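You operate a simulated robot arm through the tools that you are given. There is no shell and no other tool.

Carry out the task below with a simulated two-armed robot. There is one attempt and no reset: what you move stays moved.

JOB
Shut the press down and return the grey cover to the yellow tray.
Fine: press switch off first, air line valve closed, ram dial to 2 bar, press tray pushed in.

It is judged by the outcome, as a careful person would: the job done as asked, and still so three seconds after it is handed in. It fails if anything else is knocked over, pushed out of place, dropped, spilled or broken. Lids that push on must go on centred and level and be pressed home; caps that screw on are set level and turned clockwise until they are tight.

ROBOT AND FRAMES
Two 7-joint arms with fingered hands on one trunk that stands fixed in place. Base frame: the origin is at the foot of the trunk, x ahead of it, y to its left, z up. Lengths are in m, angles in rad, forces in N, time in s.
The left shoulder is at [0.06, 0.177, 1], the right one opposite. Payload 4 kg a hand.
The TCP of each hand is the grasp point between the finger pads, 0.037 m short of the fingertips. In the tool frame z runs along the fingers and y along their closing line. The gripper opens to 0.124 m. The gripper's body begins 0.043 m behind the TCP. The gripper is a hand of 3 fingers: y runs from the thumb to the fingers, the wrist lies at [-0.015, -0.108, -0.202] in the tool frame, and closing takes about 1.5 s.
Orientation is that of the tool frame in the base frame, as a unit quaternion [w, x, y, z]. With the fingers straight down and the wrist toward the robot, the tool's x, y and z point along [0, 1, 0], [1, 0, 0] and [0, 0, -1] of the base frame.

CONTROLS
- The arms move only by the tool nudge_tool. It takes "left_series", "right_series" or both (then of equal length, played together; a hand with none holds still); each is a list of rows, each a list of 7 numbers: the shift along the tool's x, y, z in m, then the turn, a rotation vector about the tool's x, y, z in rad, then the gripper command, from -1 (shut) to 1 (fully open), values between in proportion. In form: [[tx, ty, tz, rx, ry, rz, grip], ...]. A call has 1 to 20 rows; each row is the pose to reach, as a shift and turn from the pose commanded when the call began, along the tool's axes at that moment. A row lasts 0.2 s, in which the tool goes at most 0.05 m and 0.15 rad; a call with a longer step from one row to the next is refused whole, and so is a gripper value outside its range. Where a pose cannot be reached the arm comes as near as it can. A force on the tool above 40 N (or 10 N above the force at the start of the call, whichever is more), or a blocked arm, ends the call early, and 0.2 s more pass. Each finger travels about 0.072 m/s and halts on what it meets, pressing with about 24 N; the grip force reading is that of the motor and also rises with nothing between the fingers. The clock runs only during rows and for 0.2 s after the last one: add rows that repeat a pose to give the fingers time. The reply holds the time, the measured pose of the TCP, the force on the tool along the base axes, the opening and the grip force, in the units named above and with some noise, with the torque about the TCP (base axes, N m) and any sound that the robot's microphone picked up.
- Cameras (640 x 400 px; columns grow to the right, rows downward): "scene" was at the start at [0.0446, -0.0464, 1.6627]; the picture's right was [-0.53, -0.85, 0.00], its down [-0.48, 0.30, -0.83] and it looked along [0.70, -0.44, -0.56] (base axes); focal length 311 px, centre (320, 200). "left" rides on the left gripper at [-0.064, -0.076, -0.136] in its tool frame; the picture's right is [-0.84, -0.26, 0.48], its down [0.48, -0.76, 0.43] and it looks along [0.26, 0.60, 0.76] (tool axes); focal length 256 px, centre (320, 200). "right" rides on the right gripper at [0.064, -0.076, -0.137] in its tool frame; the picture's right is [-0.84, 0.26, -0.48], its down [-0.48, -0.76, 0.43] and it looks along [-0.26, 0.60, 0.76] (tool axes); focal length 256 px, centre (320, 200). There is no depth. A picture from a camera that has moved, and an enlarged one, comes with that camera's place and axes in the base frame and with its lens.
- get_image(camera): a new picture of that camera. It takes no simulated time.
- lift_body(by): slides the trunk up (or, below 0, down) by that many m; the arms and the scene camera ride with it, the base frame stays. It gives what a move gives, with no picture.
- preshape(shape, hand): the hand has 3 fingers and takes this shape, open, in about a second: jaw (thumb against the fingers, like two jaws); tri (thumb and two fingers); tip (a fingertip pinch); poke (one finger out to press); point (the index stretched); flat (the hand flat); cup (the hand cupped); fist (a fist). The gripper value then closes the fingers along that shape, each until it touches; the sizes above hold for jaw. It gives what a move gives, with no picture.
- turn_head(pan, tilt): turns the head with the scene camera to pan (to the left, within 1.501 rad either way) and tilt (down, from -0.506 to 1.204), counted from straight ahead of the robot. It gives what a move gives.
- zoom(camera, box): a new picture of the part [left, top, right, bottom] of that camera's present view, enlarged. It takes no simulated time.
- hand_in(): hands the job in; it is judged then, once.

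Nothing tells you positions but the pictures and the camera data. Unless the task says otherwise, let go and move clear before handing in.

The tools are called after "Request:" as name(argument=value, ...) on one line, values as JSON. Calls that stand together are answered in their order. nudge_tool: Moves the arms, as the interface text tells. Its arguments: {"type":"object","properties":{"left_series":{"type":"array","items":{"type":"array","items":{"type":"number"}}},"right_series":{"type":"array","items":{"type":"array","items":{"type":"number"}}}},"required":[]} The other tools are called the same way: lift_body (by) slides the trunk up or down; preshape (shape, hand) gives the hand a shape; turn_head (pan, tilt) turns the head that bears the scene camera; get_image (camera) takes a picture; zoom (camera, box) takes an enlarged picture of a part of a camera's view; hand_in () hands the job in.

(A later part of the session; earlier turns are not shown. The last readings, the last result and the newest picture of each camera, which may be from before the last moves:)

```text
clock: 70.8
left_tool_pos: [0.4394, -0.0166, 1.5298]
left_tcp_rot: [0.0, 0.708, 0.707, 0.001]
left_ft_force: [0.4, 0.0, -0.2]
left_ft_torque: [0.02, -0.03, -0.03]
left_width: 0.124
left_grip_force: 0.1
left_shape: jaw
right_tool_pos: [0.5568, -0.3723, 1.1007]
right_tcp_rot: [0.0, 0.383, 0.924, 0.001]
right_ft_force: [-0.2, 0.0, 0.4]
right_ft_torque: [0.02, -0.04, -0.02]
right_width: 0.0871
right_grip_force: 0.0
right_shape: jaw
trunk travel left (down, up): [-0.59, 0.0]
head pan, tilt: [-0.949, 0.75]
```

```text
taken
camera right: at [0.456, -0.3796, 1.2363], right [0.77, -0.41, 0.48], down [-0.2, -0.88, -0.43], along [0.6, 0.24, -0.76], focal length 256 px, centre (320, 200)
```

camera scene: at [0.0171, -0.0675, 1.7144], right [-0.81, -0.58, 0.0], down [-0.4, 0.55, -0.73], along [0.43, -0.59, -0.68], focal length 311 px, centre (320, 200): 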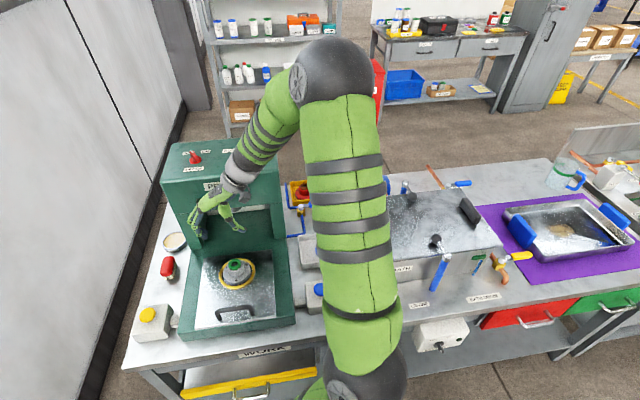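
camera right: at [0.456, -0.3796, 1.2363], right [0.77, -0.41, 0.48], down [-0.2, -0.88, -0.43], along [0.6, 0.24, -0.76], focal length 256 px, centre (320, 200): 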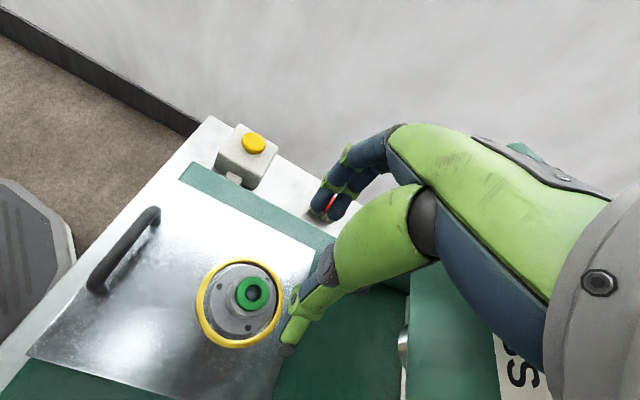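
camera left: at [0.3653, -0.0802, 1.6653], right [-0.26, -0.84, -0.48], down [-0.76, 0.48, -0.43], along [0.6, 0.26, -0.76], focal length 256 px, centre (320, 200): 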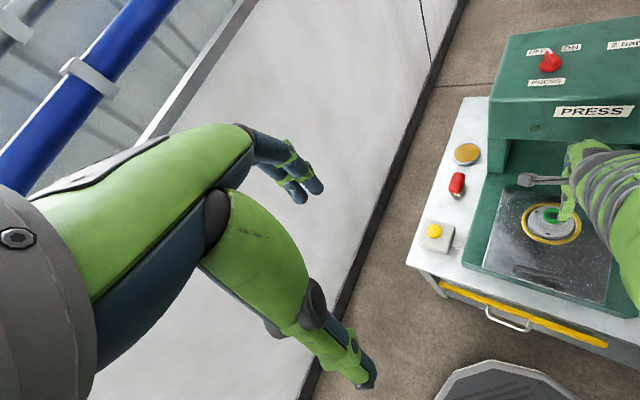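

Request:
nudge_tool(right_series=[[0.001, 0, 0.04, 0, 0, 0, 0.3], [0.002, 0, 0.08, 0, 0, 0, 0.2], [0.0027, 0, 0.115, 0, 0, 0, 0.2], [0.0027, 0, 0.125, 0, 0, 0, 0.2], [0.0027, 0, 0.125, 0, 0, 0, 0.2]])

Request:
get_image(camera="right")

Request:
zoom(camera="scene", box=[160, 200, 320, 300])

Request:
zoom(camera="left", box=[480, 130, 640, 230])

```text
clock: 72.0
left_tool_pos: [0.4408, -0.0175, 1.5301]
left_tcp_rot: [0.0, 0.707, 0.707, -0.001]
left_ft_force: [0.1, 0.2, 0.2]
left_ft_torque: [0.0, 0.0, 0.01]
left_width: 0.1239
left_grip_force: 0.0
left_shape: jaw
right_tool_pos: [0.5535, -0.3689, 0.9734]
right_tcp_rot: [0.0, 0.384, 0.923, -0.001]
right_ft_force: [0.0, -0.5, -0.2]
right_ft_torque: [-0.02, 0.0, 0.01]
right_width: 0.0749
right_grip_force: 0.0
right_shape: jaw
trunk travel left (down, up): [-0.59, 0.0]
head pan, tilt: [-0.949, 0.75]
```

```text
taken
camera right: at [0.4538, -0.3762, 1.1098], right [0.77, -0.41, 0.48], down [-0.2, -0.88, -0.43], along [0.6, 0.24, -0.76], focal length 256 px, centre (320, 200)
```

right: 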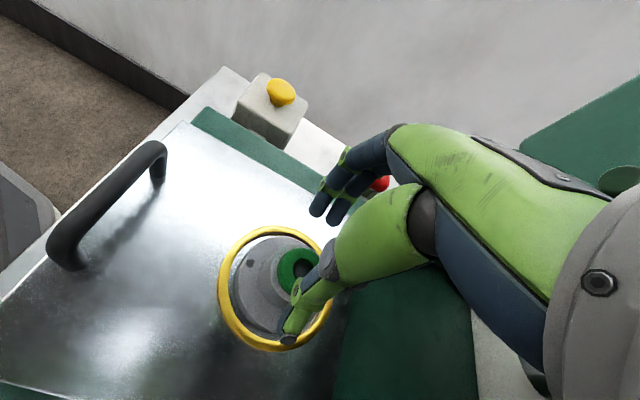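

```text
4.00 times, centred on (240, 250) of scene
camera zoom: at [0.018, -0.0672, 1.7144], right [-0.81, -0.58, 0.0], down [-0.4, 0.55, -0.73], along [0.43, -0.59, -0.68], focal length 1245 px, centre (640, 0)
```

zoom: 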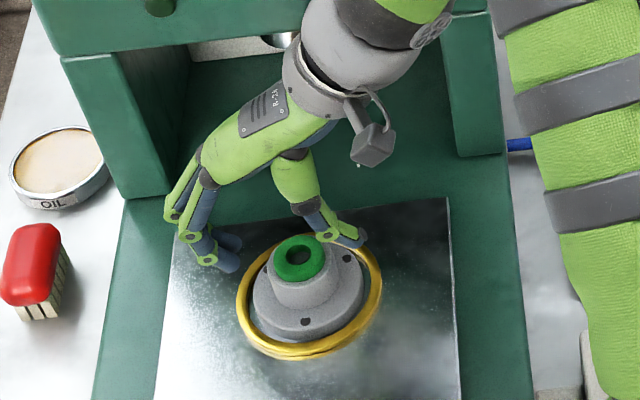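

```text
4.00 times, centred on (560, 180) of left
camera zoom: at [0.3663, -0.0802, 1.6651], right [-0.26, -0.84, -0.48], down [-0.76, 0.48, -0.43], along [0.6, 0.26, -0.76], focal length 1024 px, centre (-640, 280)
```

zoom: 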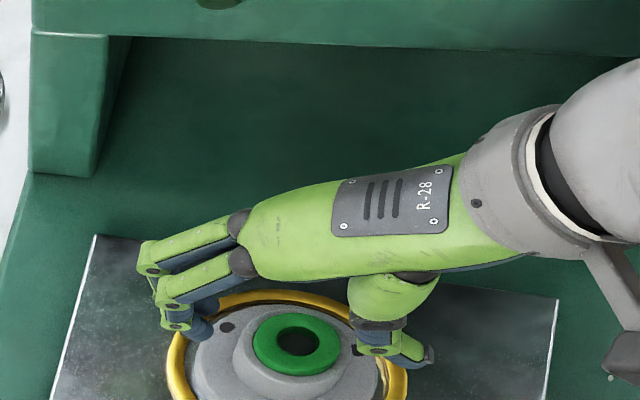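

Aligned around the hub. I'll lower so the fingertips stay just above the flange, then close.

Request:
nudge_tool(right_series=[[0, 0, 0.021, 0, 0, 0, 0.2], [0, 0, 0.042, 0, 0, 0, 0.2], [0, 0, 0.042, 0, 0, 0, 0.2]])

Request:
zoom(camera="scene", box=[180, 220, 300, 295])

Request:
zoom(camera="right", box=[210, 170, 370, 270])

```text
clock: 72.8
left_tool_pos: [0.4394, -0.0177, 1.529]
left_tcp_rot: [0.0, 0.707, 0.707, 0.0]
left_ft_force: [0.0, 0.0, -0.3]
left_ft_torque: [-0.02, -0.02, 0.02]
left_width: 0.1238
left_grip_force: 0.0
left_shape: jaw
right_tool_pos: [0.5517, -0.3648, 0.9337]
right_tcp_rot: [0.0, 0.383, 0.924, -0.001]
right_ft_force: [-2.1, -0.8, 6.2]
right_ft_torque: [-0.12, 0.15, -0.02]
right_width: 0.0752
right_grip_force: 0.1
right_shape: jaw
trunk travel left (down, up): [-0.59, 0.0]
head pan, tilt: [-0.949, 0.75]
```

```text
5.33 times, centred on (240, 258) of scene
camera zoom: at [0.0175, -0.0669, 1.7145], right [-0.81, -0.58, 0.0], down [-0.4, 0.55, -0.73], along [0.43, -0.59, -0.68], focal length 1660 px, centre (747, -107)
```

zoom: 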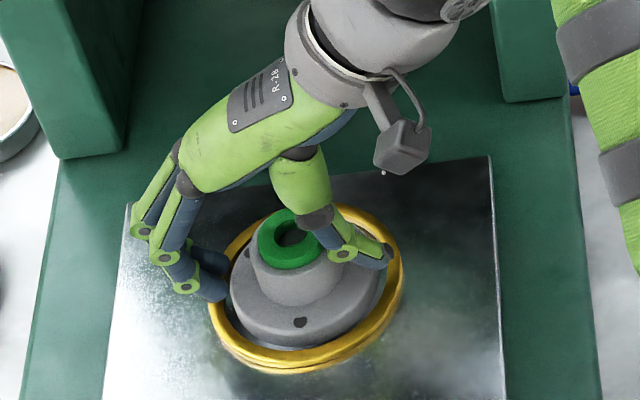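

```text
4.00 times, centred on (290, 220) of right
camera zoom: at [0.4521, -0.3742, 1.0688], right [0.77, -0.41, 0.48], down [-0.2, -0.88, -0.43], along [0.6, 0.24, -0.76], focal length 1024 px, centre (440, 120)
```

zoom: 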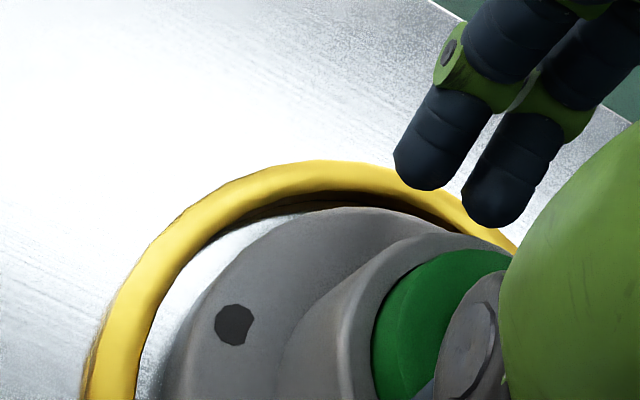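

A slight contact (6 N) says the tips are touching the flange or ring. I'll raise 6 mm, then close on the hub.

Request:
nudge_tool(right_series=[[0, 0, -0.006, 0, 0, 0, 0.2], [0, 0, -0.006, 0, 0, 0, 0.0], [0, 0, -0.006, 0, 0, 0, -0.3], [0, 0, -0.006, 0, 0, 0, -0.6], [0, 0, -0.006, 0, 0, 0, -1], [0, 0, -0.006, 0, 0, 0, -1], [0, 0, -0.006, 0, 0, 0, -1]])

Request:
zoom(camera="scene", box=[180, 220, 300, 295])

Request:
zoom(camera="right", box=[210, 170, 370, 270])

Request:
zoom(camera="left", box=[480, 130, 640, 230])

```text
clock: 74.4
left_tool_pos: [0.4401, -0.017, 1.5309]
left_tcp_rot: [0.0, 0.707, 0.707, 0.001]
left_ft_force: [0.3, 0.3, -0.5]
left_ft_torque: [0.03, 0.03, 0.04]
left_width: 0.1237
left_grip_force: 0.0
left_shape: jaw
right_tool_pos: [0.552, -0.3654, 0.9389]
right_tcp_rot: [0.0, 0.384, 0.923, 0.0]
right_ft_force: [-0.3, 0.1, 2.5]
right_ft_torque: [0.08, -0.06, 0.03]
right_width: 0.0484
right_grip_force: 23.7
right_shape: jaw
trunk travel left (down, up): [-0.59, 0.0]
head pan, tilt: [-0.949, 0.75]
```

```text
5.33 times, centred on (240, 258) of scene
camera zoom: at [0.0175, -0.067, 1.7144], right [-0.81, -0.58, 0.0], down [-0.4, 0.55, -0.73], along [0.43, -0.59, -0.68], focal length 1660 px, centre (747, -107)
```

zoom: 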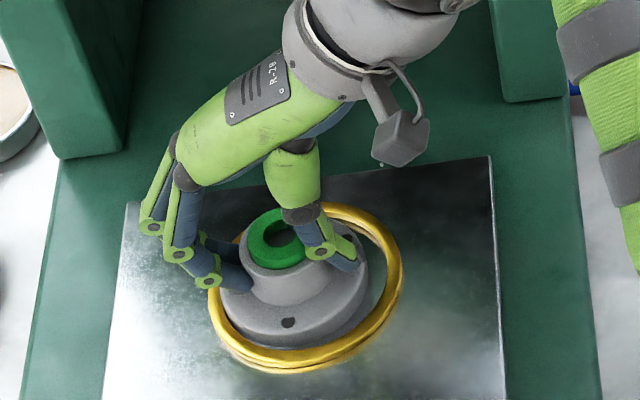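

```text
4.00 times, centred on (290, 220) of right
camera zoom: at [0.4519, -0.3741, 1.0751], right [0.77, -0.41, 0.48], down [-0.2, -0.88, -0.43], along [0.6, 0.24, -0.76], focal length 1024 px, centre (440, 120)
```

zoom: 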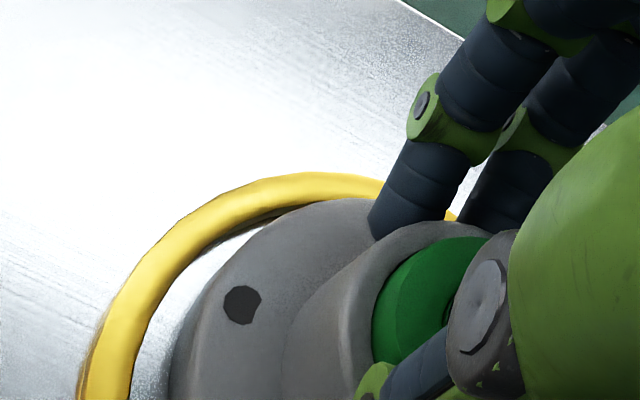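

```text
4.00 times, centred on (560, 180) of left
camera zoom: at [0.3658, -0.0801, 1.6653], right [-0.26, -0.84, -0.48], down [-0.76, 0.48, -0.43], along [0.6, 0.26, -0.76], focal length 1024 px, centre (-640, 280)
```

zoom: 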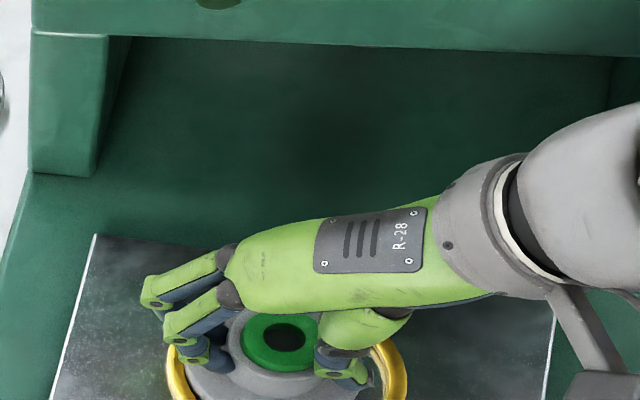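

The hub is gripped (48 mm). I'll lift it slowly.

Request:
nudge_tool(right_series=[[0, 0, -0.008, 0, 0, 0, -1], [0, 0, -0.02, 0, 0, 0, -1], [0, 0, -0.04, 0, 0, 0, -1], [0, 0, -0.07, 0, 0, 0, -1], [0, 0, -0.1, 0, 0, 0, -1], [0, 0, -0.1, 0, 0, 0, -1]])

Request:
zoom(camera="scene", box=[160, 190, 320, 290])

Request:
get_image(camera="right")

```text
clock: 75.8
left_tool_pos: [0.4413, -0.0176, 1.5296]
left_tcp_rot: [-0.001, 0.707, 0.707, 0.0]
left_ft_force: [1.2, 0.4, 0.0]
left_ft_torque: [-0.01, -0.03, 0.02]
left_width: 0.1237
left_grip_force: 0.0
left_shape: jaw
right_tool_pos: [0.5519, -0.3665, 1.0389]
right_tcp_rot: [-0.001, 0.383, 0.924, -0.001]
right_ft_force: [-0.7, 1.2, -2.0]
right_ft_torque: [0.03, 0.0, 0.01]
right_width: 0.0477
right_grip_force: 23.8
right_shape: jaw
trunk travel left (down, up): [-0.59, 0.0]
head pan, tilt: [-0.949, 0.75]
```

```text
4.00 times, centred on (240, 240) of scene
camera zoom: at [0.0184, -0.0674, 1.7143], right [-0.81, -0.58, 0.0], down [-0.4, 0.55, -0.73], along [0.43, -0.59, -0.68], focal length 1245 px, centre (640, 40)
```

zoom: 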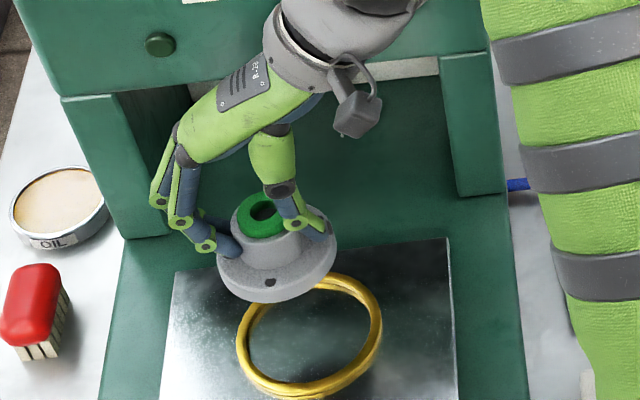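

```text
taken
camera right: at [0.4526, -0.3756, 1.1747], right [0.77, -0.41, 0.48], down [-0.2, -0.88, -0.43], along [0.6, 0.24, -0.76], focal length 256 px, centre (320, 200)
```

right: 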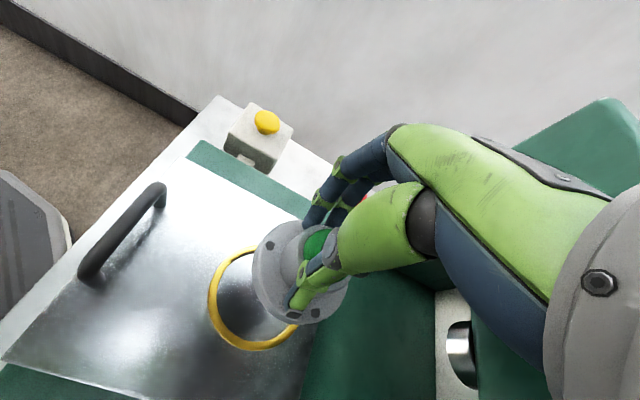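

The cover is lifted and level, and its top is about 12 mm below the TCP. I'll carry it out to the right of the press at a safe height, back along the approach path.

Request:
nudge_tool(right_series=[[0, 0, -0.04, 0, 0, 0, -1], [0, -0.01, -0.08, 0, 0, 0, -1], [-0.002, -0.04, -0.105, 0, 0, 0, -1], [-0.006, -0.078, -0.12, 0, 0, 0, -1], [-0.012, -0.115, -0.131, 0, 0, 0, -1], [-0.02, -0.152, -0.131, 0, 0, 0, -1], [-0.03, -0.19, -0.131, 0, 0, 0, -1], [-0.04, -0.227, -0.131, 0, 0, 0, -1], [-0.05, -0.264, -0.131, 0, 0, 0, -1], [-0.062, -0.298, -0.131, 0, 0, 0, -1], [-0.0751, -0.3289, -0.131, 0, 0, 0, -1]])

Request:
get_image(camera="scene")

```text
clock: 78.2
left_tool_pos: [0.4409, -0.0188, 1.5292]
left_tcp_rot: [0.0, 0.708, 0.706, 0.0]
left_ft_force: [-0.4, 0.0, -0.1]
left_ft_torque: [0.01, 0.01, 0.04]
left_width: 0.1238
left_grip_force: 0.1
left_shape: jaw
right_tool_pos: [0.372, -0.6551, 1.1679]
right_tcp_rot: [-0.001, 0.383, 0.924, 0.0]
right_ft_force: [-0.1, 1.2, -3.4]
right_ft_torque: [0.01, 0.03, -0.03]
right_width: 0.0474
right_grip_force: 23.9
right_shape: jaw
trunk travel left (down, up): [-0.59, 0.0]
head pan, tilt: [-0.949, 0.75]
```

```text
taken
camera scene: at [0.018, -0.0683, 1.7143], right [-0.81, -0.58, 0.0], down [-0.4, 0.56, -0.73], along [0.43, -0.59, -0.68], focal length 311 px, centre (320, 200)
```

scene: 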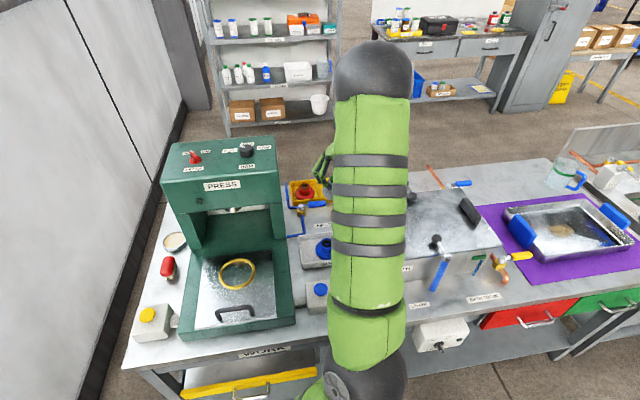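

Request:
nudge_tool(right_series=[[-0.033, -0.008, 0, 0, 0, 0, -1], [-0.066, -0.016, 0, 0, 0, 0, -1], [-0.099, -0.024, 0, 0, 0, 0, -1], [-0.132, -0.032, 0, 0, 0, 0, -1], [-0.1647, -0.0403, 0, 0, 0, 0, -1], [-0.1647, -0.0403, 0, 0, 0, 0, -1]])

Request:
get_image(camera="scene")

```text
clock: 79.6
left_tool_pos: [0.4406, -0.0159, 1.5315]
left_tcp_rot: [0.0, 0.707, 0.708, 0.0]
left_ft_force: [0.7, 1.0, -0.7]
left_ft_torque: [-0.02, 0.04, -0.01]
left_width: 0.1237
left_grip_force: 0.1
left_shape: jaw
right_tool_pos: [0.4611, -0.7972, 1.1704]
right_tcp_rot: [0.001, 0.383, 0.924, 0.0]
right_ft_force: [0.6, -0.4, -1.9]
right_ft_torque: [-0.01, 0.01, 0.02]
right_width: 0.0473
right_grip_force: 24.0
right_shape: jaw
trunk travel left (down, up): [-0.59, 0.0]
head pan, tilt: [-0.949, 0.75]
```

```text
taken
camera scene: at [0.0176, -0.0661, 1.7145], right [-0.81, -0.58, 0.0], down [-0.4, 0.55, -0.73], along [0.43, -0.59, -0.68], focal length 311 px, centre (320, 200)
```

scene: 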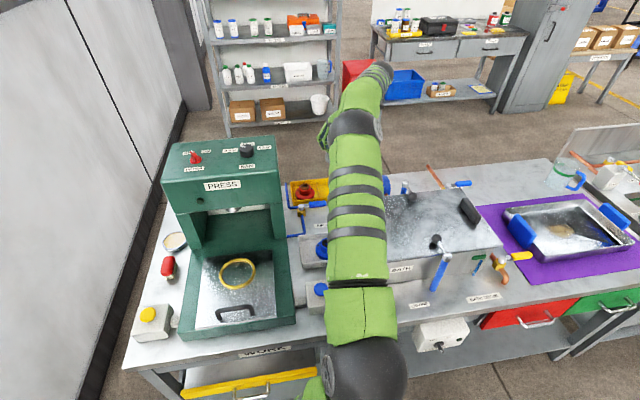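

Request:
nudge_tool(right_series=[[0, 0, 0, 0, 0, 0.13, -1], [0, 0, 0, 0, 0, 0.26, -1], [0, 0, 0, 0, 0, 0.39, -1], [0, 0, 0, 0, 0, 0.52, -1], [0, 0, 0, 0, 0, 0.65, -1], [0, 0, 0, 0, 0, 0.78, -1], [0, 0, 0, 0, 0, 0.91, -1], [0, 0, 0, 0, 0, 1.04, -1], [0, 0, 0, 0, 0, 1.17, -1], [0, 0, 0, 0, 0, 1.3, -1], [0, 0, 0, 0, 0, 1.43, -1], [0, 0, 0, 0, 0, 1.57, -1], [0, 0, 0, 0, 0, 1.57, -1]])

Request:
get_image(camera="scene")

Request:
get_image(camera="right")

```text
clock: 82.4
left_tool_pos: [0.4394, -0.0181, 1.5303]
left_tcp_rot: [0.001, 0.707, 0.707, -0.001]
left_ft_force: [0.2, 0.0, 0.2]
left_ft_torque: [0.01, -0.04, -0.04]
left_width: 0.124
left_grip_force: 0.1
left_shape: jaw
right_tool_pos: [0.4605, -0.7998, 1.1679]
right_tcp_rot: [0.0, 0.924, 0.382, 0.001]
right_ft_force: [-0.3, -0.1, -2.4]
right_ft_torque: [0.0, 0.02, -0.01]
right_width: 0.0473
right_grip_force: 24.3
right_shape: jaw
trunk travel left (down, up): [-0.59, 0.0]
head pan, tilt: [-0.949, 0.75]
```

```text
taken
camera scene: at [0.0175, -0.0677, 1.7144], right [-0.81, -0.58, 0.0], down [-0.4, 0.55, -0.73], along [0.43, -0.59, -0.68], focal length 311 px, centre (320, 200)
```

scene: 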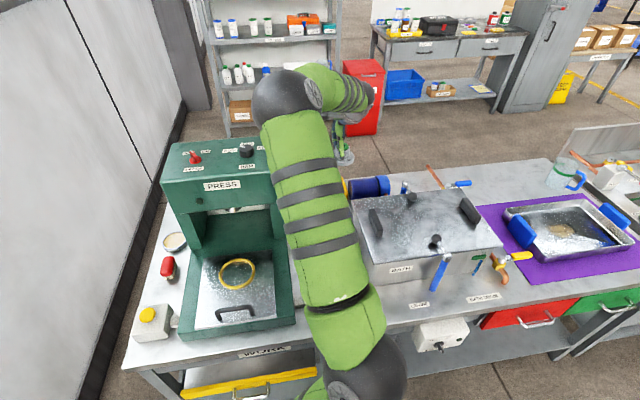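

```text
taken
camera right: at [0.45, -0.6996, 1.3039], right [-0.41, -0.77, 0.48], down [-0.88, 0.2, -0.43], along [0.24, -0.6, -0.76], focal length 256 px, centre (320, 200)
```

right: 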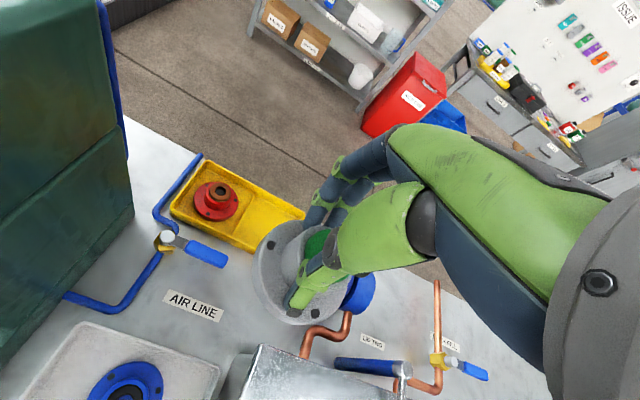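

Request:
zoom(camera="right", box=[150, 140, 342, 260])

```text
3.33 times, centred on (246, 200) of right
camera zoom: at [0.45, -0.6996, 1.3039], right [-0.41, -0.77, 0.48], down [-0.88, 0.2, -0.43], along [0.24, -0.6, -0.76], focal length 853 px, centre (567, 200)
```

zoom: 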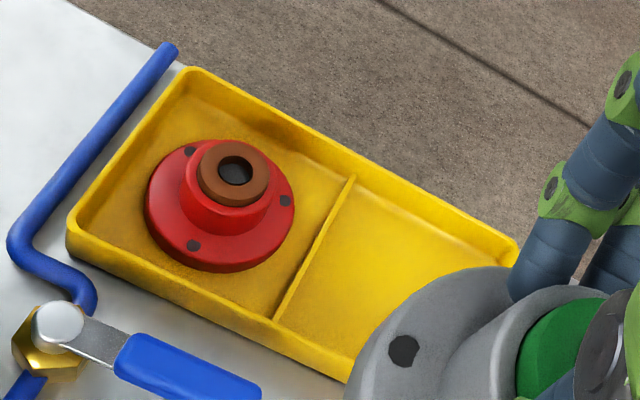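

Request:
zoom(camera="right", box=[230, 190, 390, 340])

Request:
zoom(camera="scene", box=[300, 80, 420, 180])

```text
2.67 times, centred on (310, 265) of right
camera zoom: at [0.45, -0.6996, 1.3039], right [-0.41, -0.77, 0.48], down [-0.88, 0.2, -0.43], along [0.24, -0.6, -0.76], focal length 683 px, centre (347, 27)
```

zoom: 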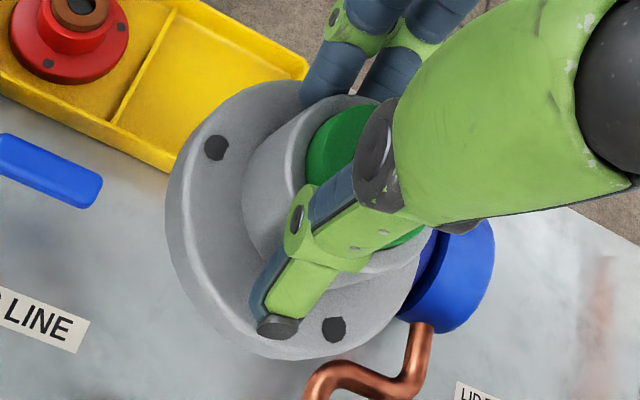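

```text
4.00 times, centred on (360, 130) of scene
camera zoom: at [0.0175, -0.0677, 1.7144], right [-0.81, -0.58, 0.0], down [-0.4, 0.55, -0.73], along [0.43, -0.59, -0.68], focal length 1245 px, centre (160, 480)
```

zoom: 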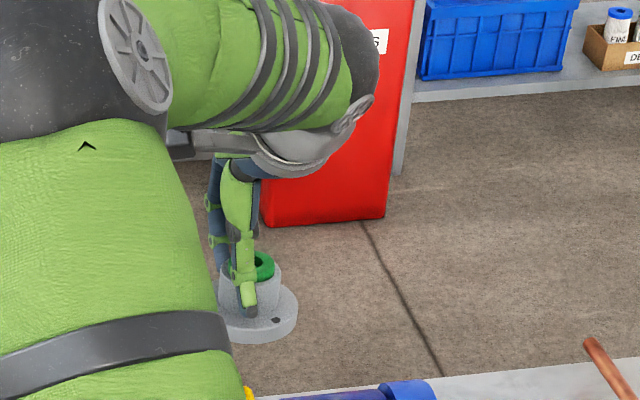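

The part sits about 5 mm off the TCP axis, which I'll compensate for. The right compartment's centre is at about (0.576, -0.933). I'll move forward over it at height.

Request:
nudge_tool(right_series=[[-0.0015, 0.035, 0, 0, 0, 0, -1], [-0.003, 0.07, 0.01, 0, 0, 0, -1], [-0.0045, 0.105, 0.02, 0, 0, 0, -1], [-0.006, 0.14, 0.03, 0, 0, 0, -1], [-0.0076, 0.1759, 0.04, 0, 0, 0, -1], [-0.0076, 0.1759, 0.04, 0, 0, 0, -1]])

Request:
get_image(camera="scene")

Request:
get_image(camera="right")

```text
clock: 83.8
left_tool_pos: [0.4405, -0.0162, 1.5302]
left_tcp_rot: [0.0, 0.706, 0.708, 0.0]
left_ft_force: [0.5, -0.1, 0.1]
left_ft_torque: [0.01, 0.02, -0.04]
left_width: 0.1238
left_grip_force: 0.2
left_shape: jaw
right_tool_pos: [0.579, -0.9244, 1.1302]
right_tcp_rot: [-0.001, 0.924, 0.383, -0.001]
right_ft_force: [0.5, -0.4, -2.4]
right_ft_torque: [-0.03, 0.0, 0.0]
right_width: 0.0466
right_grip_force: 23.9
right_shape: jaw
trunk travel left (down, up): [-0.59, 0.0]
head pan, tilt: [-0.949, 0.75]
```

```text
taken
camera scene: at [0.0182, -0.0655, 1.7145], right [-0.81, -0.58, 0.0], down [-0.4, 0.55, -0.73], along [0.43, -0.59, -0.68], focal length 311 px, centre (320, 200)
```

scene: 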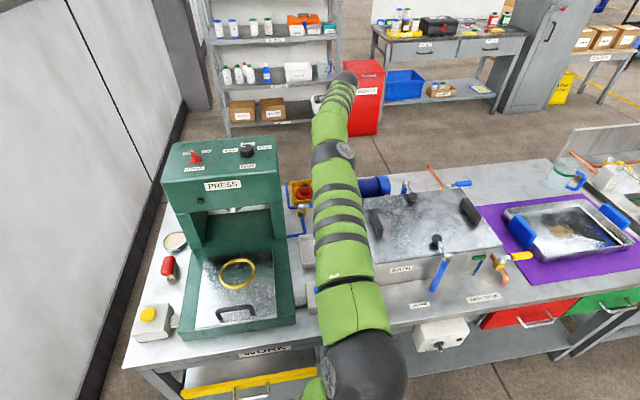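

```text
taken
camera right: at [0.5693, -0.8259, 1.2657], right [-0.41, -0.77, 0.48], down [-0.88, 0.2, -0.43], along [0.24, -0.6, -0.76], focal length 256 px, centre (320, 200)
```

right: 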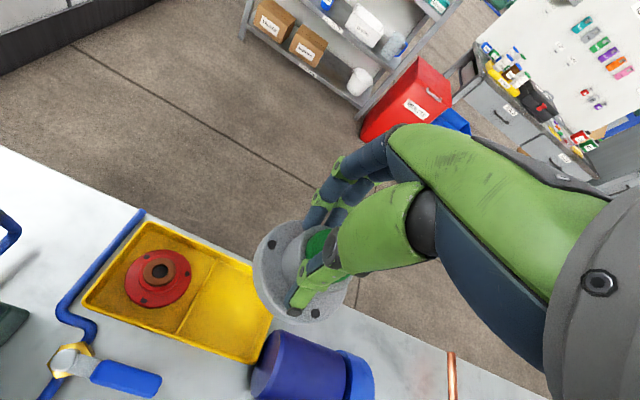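

Request:
nudge_tool(right_series=[[-0.0016, 0.002, 0.045, 0, 0, 0, -1], [-0.0032, 0.0039, 0.09, 0, 0, 0, -1], [-0.0032, 0.0039, 0.135, 0, 0, 0, -1], [-0.0032, 0.0039, 0.18, 0, 0, 0, -1], [-0.0032, 0.0039, 0.2, 0, 0, 0, -1], [-0.0032, 0.0039, 0.2, 0, 0, 0, -1]])

Request:
get_image(camera="scene")

Request:
get_image(camera="right")

Request:
zoom(camera="right", box=[170, 180, 400, 324])

```text
clock: 85.2
left_tool_pos: [0.4407, -0.0164, 1.5303]
left_tcp_rot: [0.0, 0.707, 0.707, 0.0]
left_ft_force: [-1.0, -1.0, 0.3]
left_ft_torque: [-0.03, -0.02, -0.02]
left_width: 0.1235
left_grip_force: 0.1
left_shape: jaw
right_tool_pos: [0.5773, -0.9315, 0.9296]
right_tcp_rot: [0.0, 0.924, 0.382, 0.0]
right_ft_force: [-1.0, 0.1, -2.0]
right_ft_torque: [0.02, 0.01, 0.01]
right_width: 0.0469
right_grip_force: 23.6
right_shape: jaw
trunk travel left (down, up): [-0.59, 0.0]
head pan, tilt: [-0.949, 0.75]
```

```text
taken
camera scene: at [0.0179, -0.0674, 1.7144], right [-0.81, -0.58, 0.0], down [-0.4, 0.55, -0.73], along [0.43, -0.59, -0.68], focal length 311 px, centre (320, 200)
```

scene: 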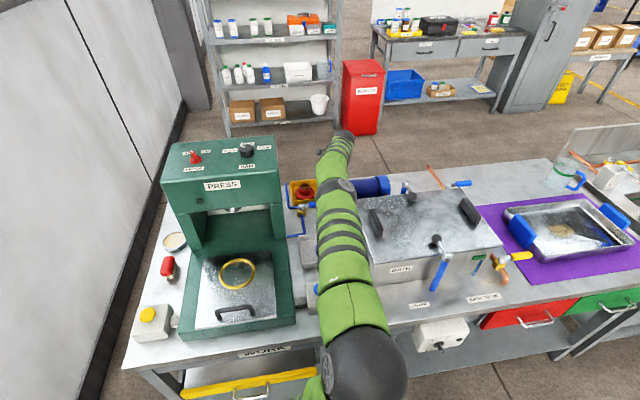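

```text
taken
camera right: at [0.5673, -0.833, 1.0647], right [-0.41, -0.77, 0.48], down [-0.88, 0.2, -0.43], along [0.24, -0.6, -0.76], focal length 256 px, centre (320, 200)
```

right: 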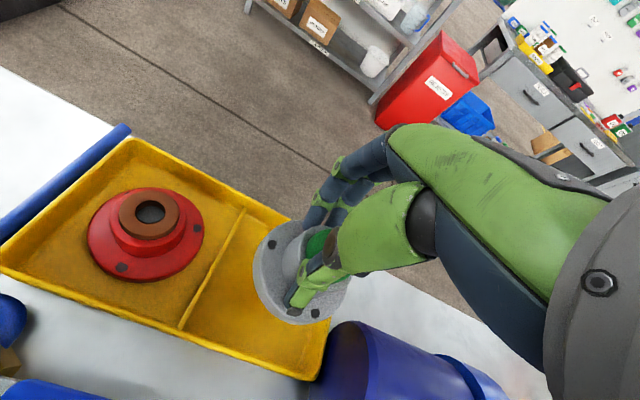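

```text
2.78 times, centred on (285, 252) of right
camera zoom: at [0.5673, -0.833, 1.0647], right [-0.41, -0.77, 0.48], down [-0.88, 0.2, -0.43], along [0.24, -0.6, -0.76], focal length 711 px, centre (417, 56)
```

zoom: 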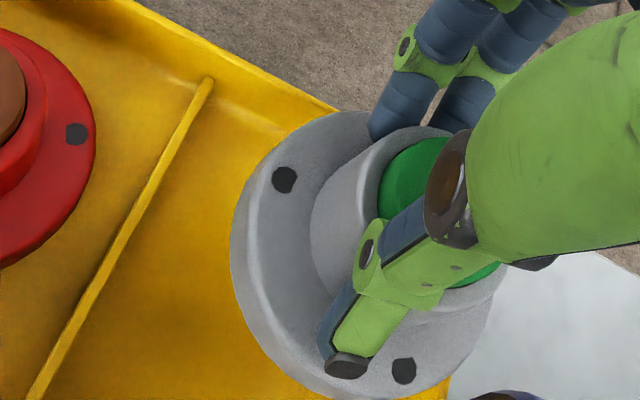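

The part is centred over the right-hand compartment. I'll lower into the tray in small steps until I feel the floor.

Request:
nudge_tool(right_series=[[0.002, 0, 0.02, 0, 0, 0, -1], [0.003, 0, 0.04, 0, 0, 0, -1], [0.003, 0, 0.05, 0, 0, 0, -1], [0.003, 0, 0.055, 0, 0, 0, -1], [0.003, 0, 0.055, 0, 0, 0, -1]])

Request:
get_image(camera="right")

Request:
zoom(camera="scene", box=[270, 150, 430, 250])

```text
clock: 86.4
left_tool_pos: [0.4401, -0.018, 1.5299]
left_tcp_rot: [0.0, 0.708, 0.707, 0.0]
left_ft_force: [-0.9, -1.0, -0.3]
left_ft_torque: [-0.01, 0.0, 0.02]
left_width: 0.1235
left_grip_force: 0.1
left_shape: jaw
right_tool_pos: [0.5792, -0.9227, 0.8752]
right_tcp_rot: [0.001, 0.924, 0.382, 0.0]
right_ft_force: [-0.5, -0.1, -3.0]
right_ft_torque: [0.03, 0.0, -0.04]
right_width: 0.0467
right_grip_force: 24.4
right_shape: jaw
right hand out of reach, approached as far as the arm can: row 3, 4, 5
trunk travel left (down, up): [-0.59, 0.0]
head pan, tilt: [-0.949, 0.75]
```

```text
taken
camera right: at [0.5701, -0.8242, 1.0101], right [-0.41, -0.77, 0.48], down [-0.88, 0.2, -0.43], along [0.24, -0.6, -0.76], focal length 256 px, centre (320, 200)
```

right: 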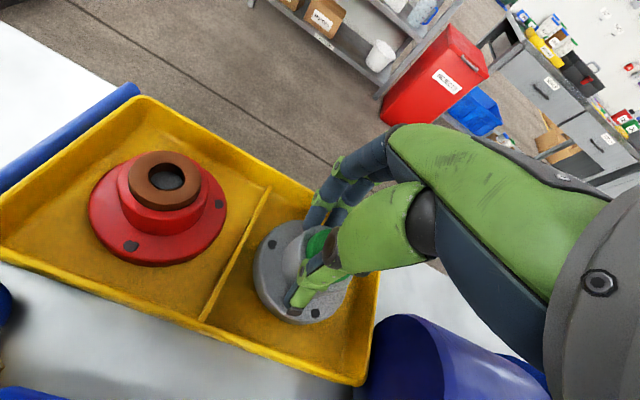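

```text
4.00 times, centred on (350, 200) of scene
camera zoom: at [0.0182, -0.0675, 1.7144], right [-0.81, -0.58, 0.0], down [-0.4, 0.55, -0.73], along [0.43, -0.59, -0.68], focal length 1245 px, centre (200, 200)
```

zoom: 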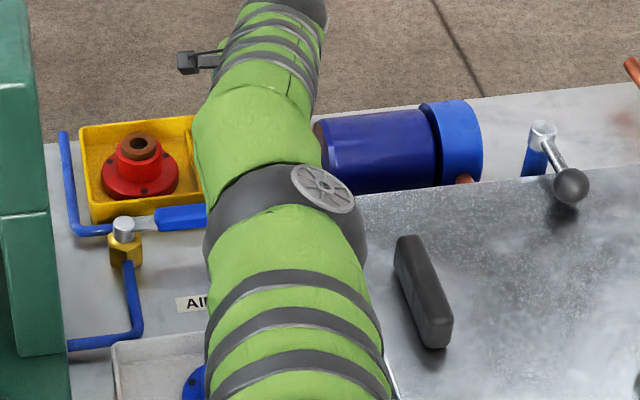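

The arm is at its reach limit about 8 mm above the floor, but well positioned. I'll lower the trunk in small steps to set the part down.

Request:
lift_body(by=-0.006)

```text
clock: 87.0
left_tool_pos: [0.4406, -0.0175, 1.5248]
left_tcp_rot: [0.0, 0.707, 0.707, 0.0]
left_ft_force: [0.2, -0.1, 0.6]
left_ft_torque: [0.03, 0.0, -0.01]
left_width: 0.1239
left_grip_force: 0.1
left_shape: jaw
right_tool_pos: [0.5791, -0.9239, 0.8692]
right_tcp_rot: [0.0, 0.924, 0.383, 0.001]
right_ft_force: [0.0, 0.9, 1.1]
right_ft_torque: [-0.1, -0.09, 0.03]
right_width: 0.0466
right_grip_force: 23.5
right_shape: jaw
trunk travel left (down, up): [-0.584, 0.006]
head pan, tilt: [-0.949, 0.75]
```

Request:
lift_body(by=-0.002)

Request:
get_image(camera="right")

Request:
zoom(camera="right", box=[200, 180, 400, 340])

```text
clock: 87.5
left_tool_pos: [0.4409, -0.016, 1.5221]
left_tcp_rot: [-0.001, 0.707, 0.707, 0.0]
left_ft_force: [-0.1, -0.1, 0.1]
left_ft_torque: [-0.01, 0.03, -0.03]
left_width: 0.124
left_grip_force: 0.0
left_shape: jaw
right_tool_pos: [0.5784, -0.9223, 0.8678]
right_tcp_rot: [0.001, 0.924, 0.383, 0.001]
right_ft_force: [-1.1, 1.6, 5.4]
right_ft_torque: [-0.2, -0.16, 0.0]
right_width: 0.0471
right_grip_force: 24.2
right_shape: jaw
trunk travel left (down, up): [-0.582, 0.008]
head pan, tilt: [-0.949, 0.75]
```

```text
taken
camera right: at [0.5696, -0.824, 1.0039], right [-0.41, -0.77, 0.48], down [-0.88, 0.2, -0.44], along [0.24, -0.6, -0.76], focal length 256 px, centre (320, 200)
```

right: 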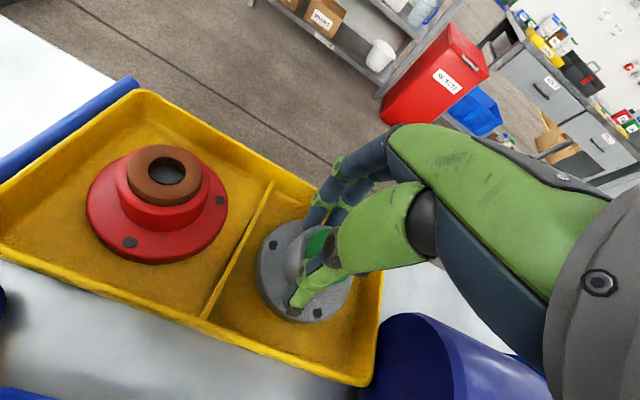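

```text
2.50 times, centred on (300, 260) of right
camera zoom: at [0.5696, -0.824, 1.0039], right [-0.41, -0.77, 0.48], down [-0.88, 0.2, -0.44], along [0.24, -0.6, -0.76], focal length 640 px, centre (370, 50)
```

zoom: 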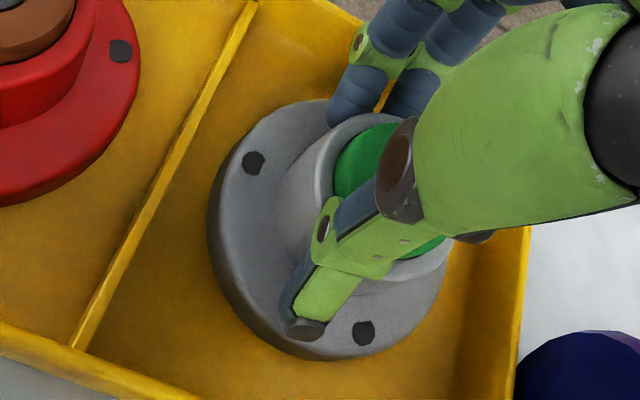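

Seated on the tray floor (about 5 N). I'll open gently and lift straight up.

Request:
nudge_tool(right_series=[[0, 0, 0, 0, 0, 0, -0.1], [0, 0, 0, 0, 0, 0, 0.1], [0, 0, 0, 0, 0, 0, 0.2], [0, 0, 0, 0, 0, 0, 0.2], [0, 0, 0, 0, 0, 0, 0.2]])

Request:
get_image(camera="right")

```text
clock: 88.7
left_tool_pos: [0.4408, -0.0157, 1.5223]
left_tcp_rot: [-0.001, 0.707, 0.707, -0.001]
left_ft_force: [0.5, -1.1, 0.5]
left_ft_torque: [-0.01, 0.02, -0.02]
left_width: 0.1239
left_grip_force: 0.0
left_shape: jaw
right_tool_pos: [0.5786, -0.9235, 0.8658]
right_tcp_rot: [0.001, 0.924, 0.382, 0.0]
right_ft_force: [-0.2, -0.5, 1.2]
right_ft_torque: [-0.02, -0.03, 0.02]
right_width: 0.0739
right_grip_force: 0.2
right_shape: jaw
trunk travel left (down, up): [-0.582, 0.008]
head pan, tilt: [-0.949, 0.75]
```

```text
taken
camera right: at [0.5696, -0.8243, 1.0026], right [-0.41, -0.77, 0.48], down [-0.88, 0.2, -0.43], along [0.24, -0.6, -0.76], focal length 256 px, centre (320, 200)
```

right: 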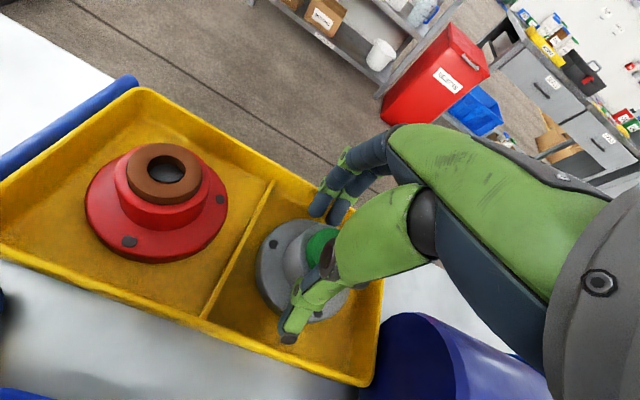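

Request:
nudge_tool(right_series=[[0, 0, -0.015, 0, 0, 0, 0.2], [0, 0, -0.03, 0, 0, 0, 0.2], [0, 0, -0.06, 0, 0, 0, 0.2], [0, 0, -0.1, 0, 0, 0, 0.2], [0, 0, -0.14, 0, 0, 0, 0.2], [0, 0, -0.18, 0, 0, 0, 0.2], [0, 0, -0.22, 0, 0, 0, 0.2], [0, 0, -0.24, 0, 0, 0, 0.2]])

Request:
get_image(camera="right")

Request:
get_image(camera="scene")

```text
clock: 90.5
left_tool_pos: [0.4413, -0.0173, 1.5226]
left_tcp_rot: [0.0, 0.707, 0.707, 0.0]
left_ft_force: [-0.2, -0.3, 0.6]
left_ft_torque: [0.02, 0.01, -0.01]
left_width: 0.1237
left_grip_force: 0.1
left_shape: jaw
right_tool_pos: [0.5769, -0.9232, 1.1051]
right_tcp_rot: [0.0, 0.924, 0.383, 0.001]
right_ft_force: [0.7, -0.1, 0.0]
right_ft_torque: [-0.01, 0.0, -0.02]
right_width: 0.0739
right_grip_force: 0.0
right_shape: jaw
trunk travel left (down, up): [-0.582, 0.008]
head pan, tilt: [-0.949, 0.75]
```

```text
taken
camera right: at [0.5674, -0.8254, 1.2416], right [-0.41, -0.77, 0.48], down [-0.88, 0.2, -0.43], along [0.24, -0.6, -0.76], focal length 256 px, centre (320, 200)
```

right: 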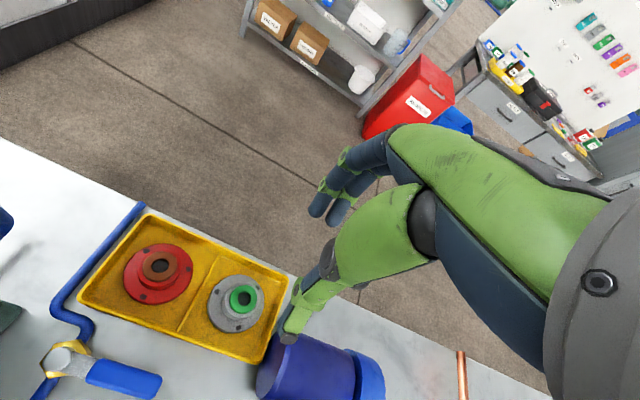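

```text
taken
camera scene: at [0.0177, -0.0673, 1.7064], right [-0.81, -0.58, 0.0], down [-0.4, 0.55, -0.73], along [0.43, -0.59, -0.68], focal length 311 px, centre (320, 200)
```

scene: 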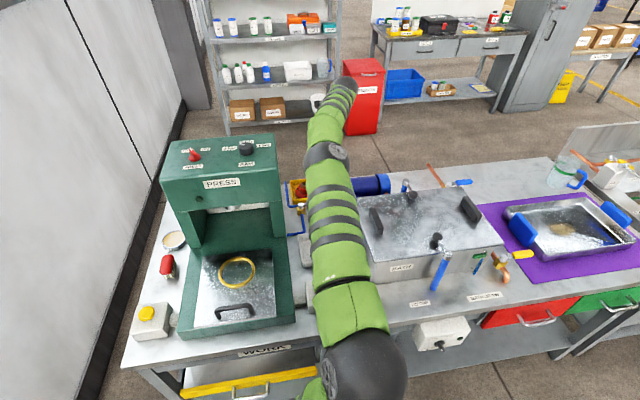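

The grey cover is now in the yellow tray. Last comes pushing in the press tray by its black handle, which suits the left arm. First I'll move the right arm back a bit and look at the handle closely.

Request:
nudge_tool(right_series=[[0, -0.035, -0.01, 0, 0, 0, 0.2], [0, -0.07, -0.02, 0, 0, 0, 0.2], [0, -0.105, -0.03, 0, 0, 0, 0.2], [0, -0.14, -0.04, 0, 0, 0, 0.2], [0, -0.17, -0.05, 0, 0, 0, 0.2]])

Request:
zoom(camera="scene", box=[170, 240, 330, 340])

Request:
zoom(camera="left", box=[460, 170, 640, 300])

Request:
zoom(camera="right", box=[60, 140, 340, 315])

```text
clock: 91.7
left_tool_pos: [0.4387, -0.0162, 1.5221]
left_tcp_rot: [0.0, 0.707, 0.707, 0.0]
left_ft_force: [0.1, 0.6, 0.2]
left_ft_torque: [-0.03, -0.03, 0.01]
left_width: 0.1238
left_grip_force: 0.0
left_shape: jaw
right_tool_pos: [0.4579, -0.8021, 1.1576]
right_tcp_rot: [0.0, 0.924, 0.383, 0.0]
right_ft_force: [0.1, -0.1, -0.8]
right_ft_torque: [-0.02, 0.02, 0.02]
right_width: 0.074
right_grip_force: 0.0
right_shape: jaw
trunk travel left (down, up): [-0.582, 0.008]
head pan, tilt: [-0.949, 0.75]
```

```text
4.00 times, centred on (250, 290) of scene
camera zoom: at [0.017, -0.0661, 1.7064], right [-0.81, -0.58, 0.0], down [-0.4, 0.55, -0.73], along [0.43, -0.59, -0.68], focal length 1245 px, centre (600, -160)
```

zoom: 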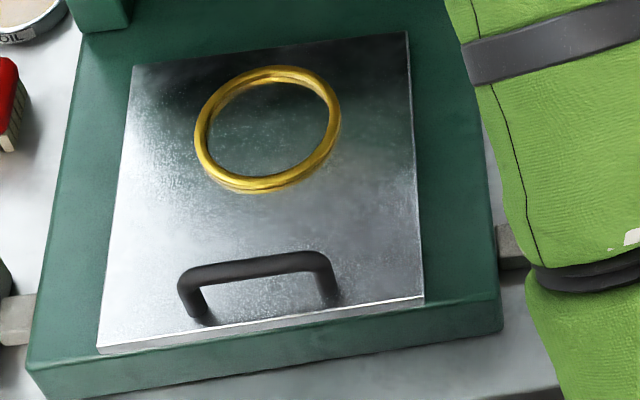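

```text
3.08 times, centred on (550, 235) of left
camera zoom: at [0.3653, -0.0791, 1.6575], right [-0.26, -0.84, -0.48], down [-0.76, 0.48, -0.44], along [0.6, 0.26, -0.76], focal length 788 px, centre (-388, 92)
```

zoom: 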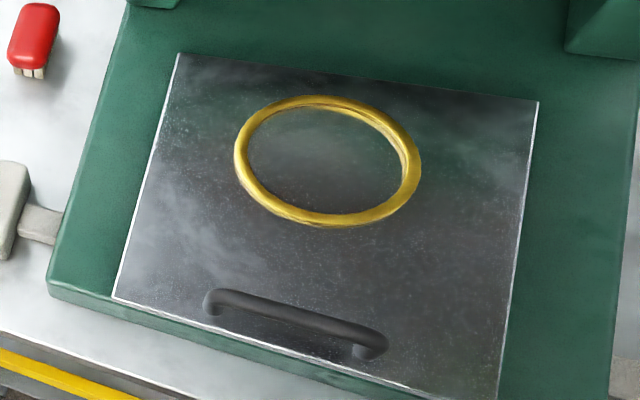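

```text
2.29 times, centred on (200, 228) of right
camera zoom: at [0.4477, -0.7031, 1.293], right [-0.41, -0.77, 0.48], down [-0.88, 0.19, -0.43], along [0.24, -0.6, -0.76], focal length 585 px, centre (594, 137)
```

zoom: 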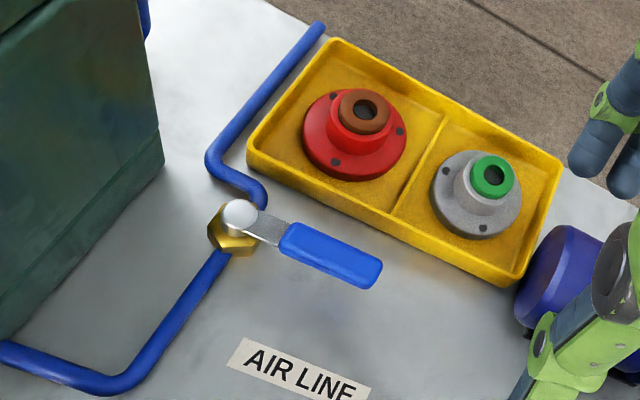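

Both parts sit well in the yellow tray and the valve is across the line. The tray handle's bar is centred at about (0.455, -0.273), top z≈0.905. I'll bring the closed left hand down in front of it.

Request:
nudge_tool(left_series=[[-0.0178, -0.0021, 0.0393, 0, 0, 0.0654, 0.5], [-0.0356, -0.0042, 0.0787, 0, 0, 0.1308, 0], [-0.0534, -0.0063, 0.118, 0, 0, 0.1963, -0.5], [-0.0712, -0.0083, 0.1574, 0, 0, 0.2617, -1], [-0.089, -0.0104, 0.1967, 0, 0, 0.3271, -1], [-0.1068, -0.0125, 0.2361, 0, 0, 0.3925, -1], [-0.1246, -0.0146, 0.2754, 0, 0, 0.4579, -1], [-0.1424, -0.0167, 0.3147, 0, 0, 0.5233, -1], [-0.1602, -0.0188, 0.3541, 0, 0, 0.5888, -1], [-0.178, -0.0208, 0.3934, 0, 0, 0.6542, -1], [-0.1958, -0.0229, 0.4328, 0, 0, 0.7196, -1], [-0.2136, -0.025, 0.4721, 0, 0, 0.785, -1], [-0.2136, -0.025, 0.4721, 0, 0, 0.785, -1]])

Request:
get_image(camera="scene")

Request:
get_image(camera="left")

```text
clock: 94.5
left_tool_pos: [0.4162, -0.232, 1.0506]
left_tcp_rot: [0.0, 0.924, 0.384, 0.0]
left_ft_force: [0.9, 0.0, 0.2]
left_ft_torque: [-0.04, 0.02, 0.02]
left_width: 0.0
left_grip_force: 24.0
left_shape: jaw
right_tool_pos: [0.459, -0.8028, 1.157]
right_tcp_rot: [0.0, 0.924, 0.383, -0.001]
right_ft_force: [0.2, 0.5, -1.1]
right_ft_torque: [-0.02, 0.0, 0.01]
right_width: 0.0741
right_grip_force: 0.0
right_shape: jaw
trunk travel left (down, up): [-0.582, 0.008]
head pan, tilt: [-0.949, 0.75]
```

```text
taken
camera scene: at [0.0182, -0.066, 1.7065], right [-0.81, -0.58, 0.0], down [-0.4, 0.55, -0.73], along [0.43, -0.59, -0.68], focal length 311 px, centre (320, 200)
```

scene: 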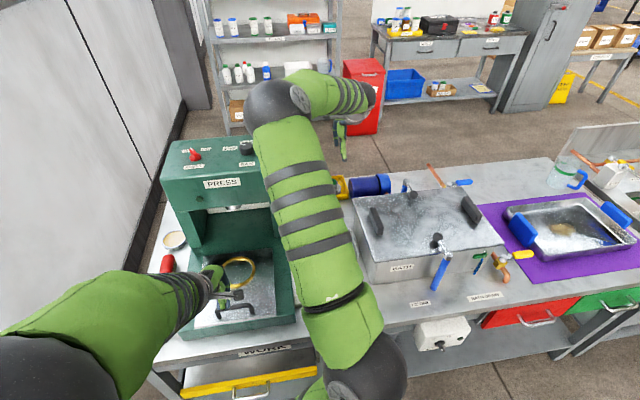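

```text
taken
camera left: at [0.3196, -0.2216, 1.1869], right [-0.77, -0.41, -0.48], down [-0.2, 0.88, -0.43], along [0.6, -0.24, -0.76], focal length 256 px, centre (320, 200)
```

left: 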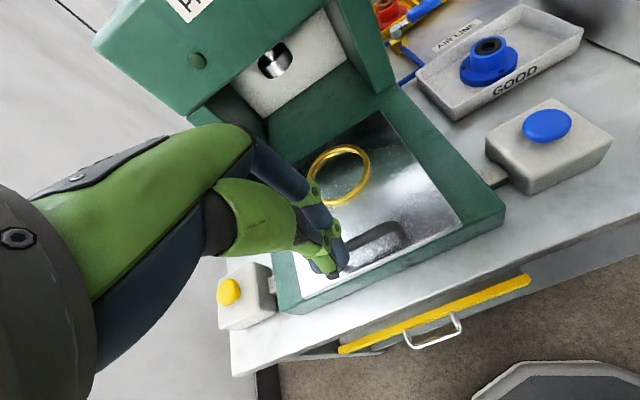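

Request:
zoom(camera="left", box=[290, 190, 450, 290])

Request:
zoom(camera="scene", box=[170, 240, 330, 340])

```text
4.00 times, centred on (370, 240) of left
camera zoom: at [0.3196, -0.2216, 1.1869], right [-0.77, -0.41, -0.48], down [-0.2, 0.88, -0.43], along [0.6, -0.24, -0.76], focal length 1024 px, centre (120, 40)
```

zoom: 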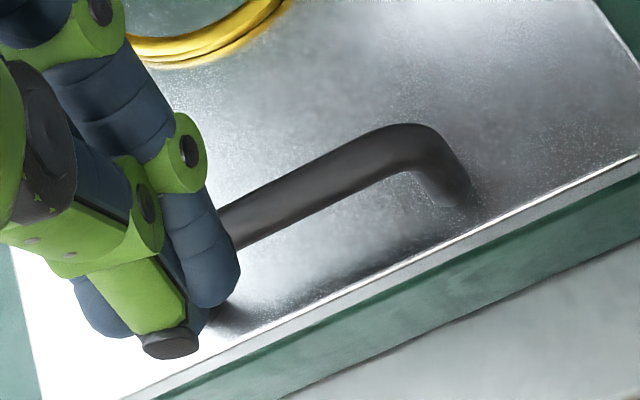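

```text
4.00 times, centred on (250, 290) of scene
camera zoom: at [0.0182, -0.066, 1.7065], right [-0.81, -0.58, 0.0], down [-0.4, 0.55, -0.73], along [0.43, -0.59, -0.68], focal length 1245 px, centre (600, -160)
```

zoom: 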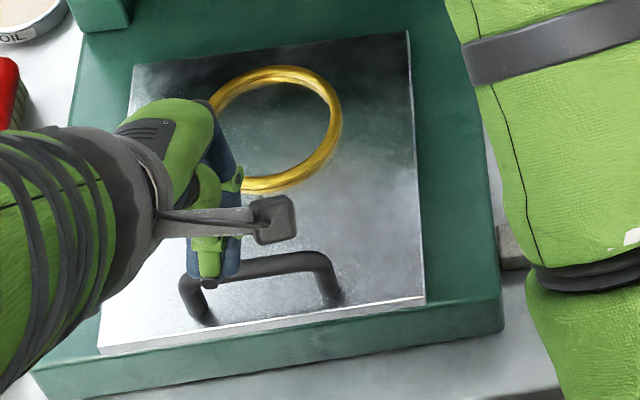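

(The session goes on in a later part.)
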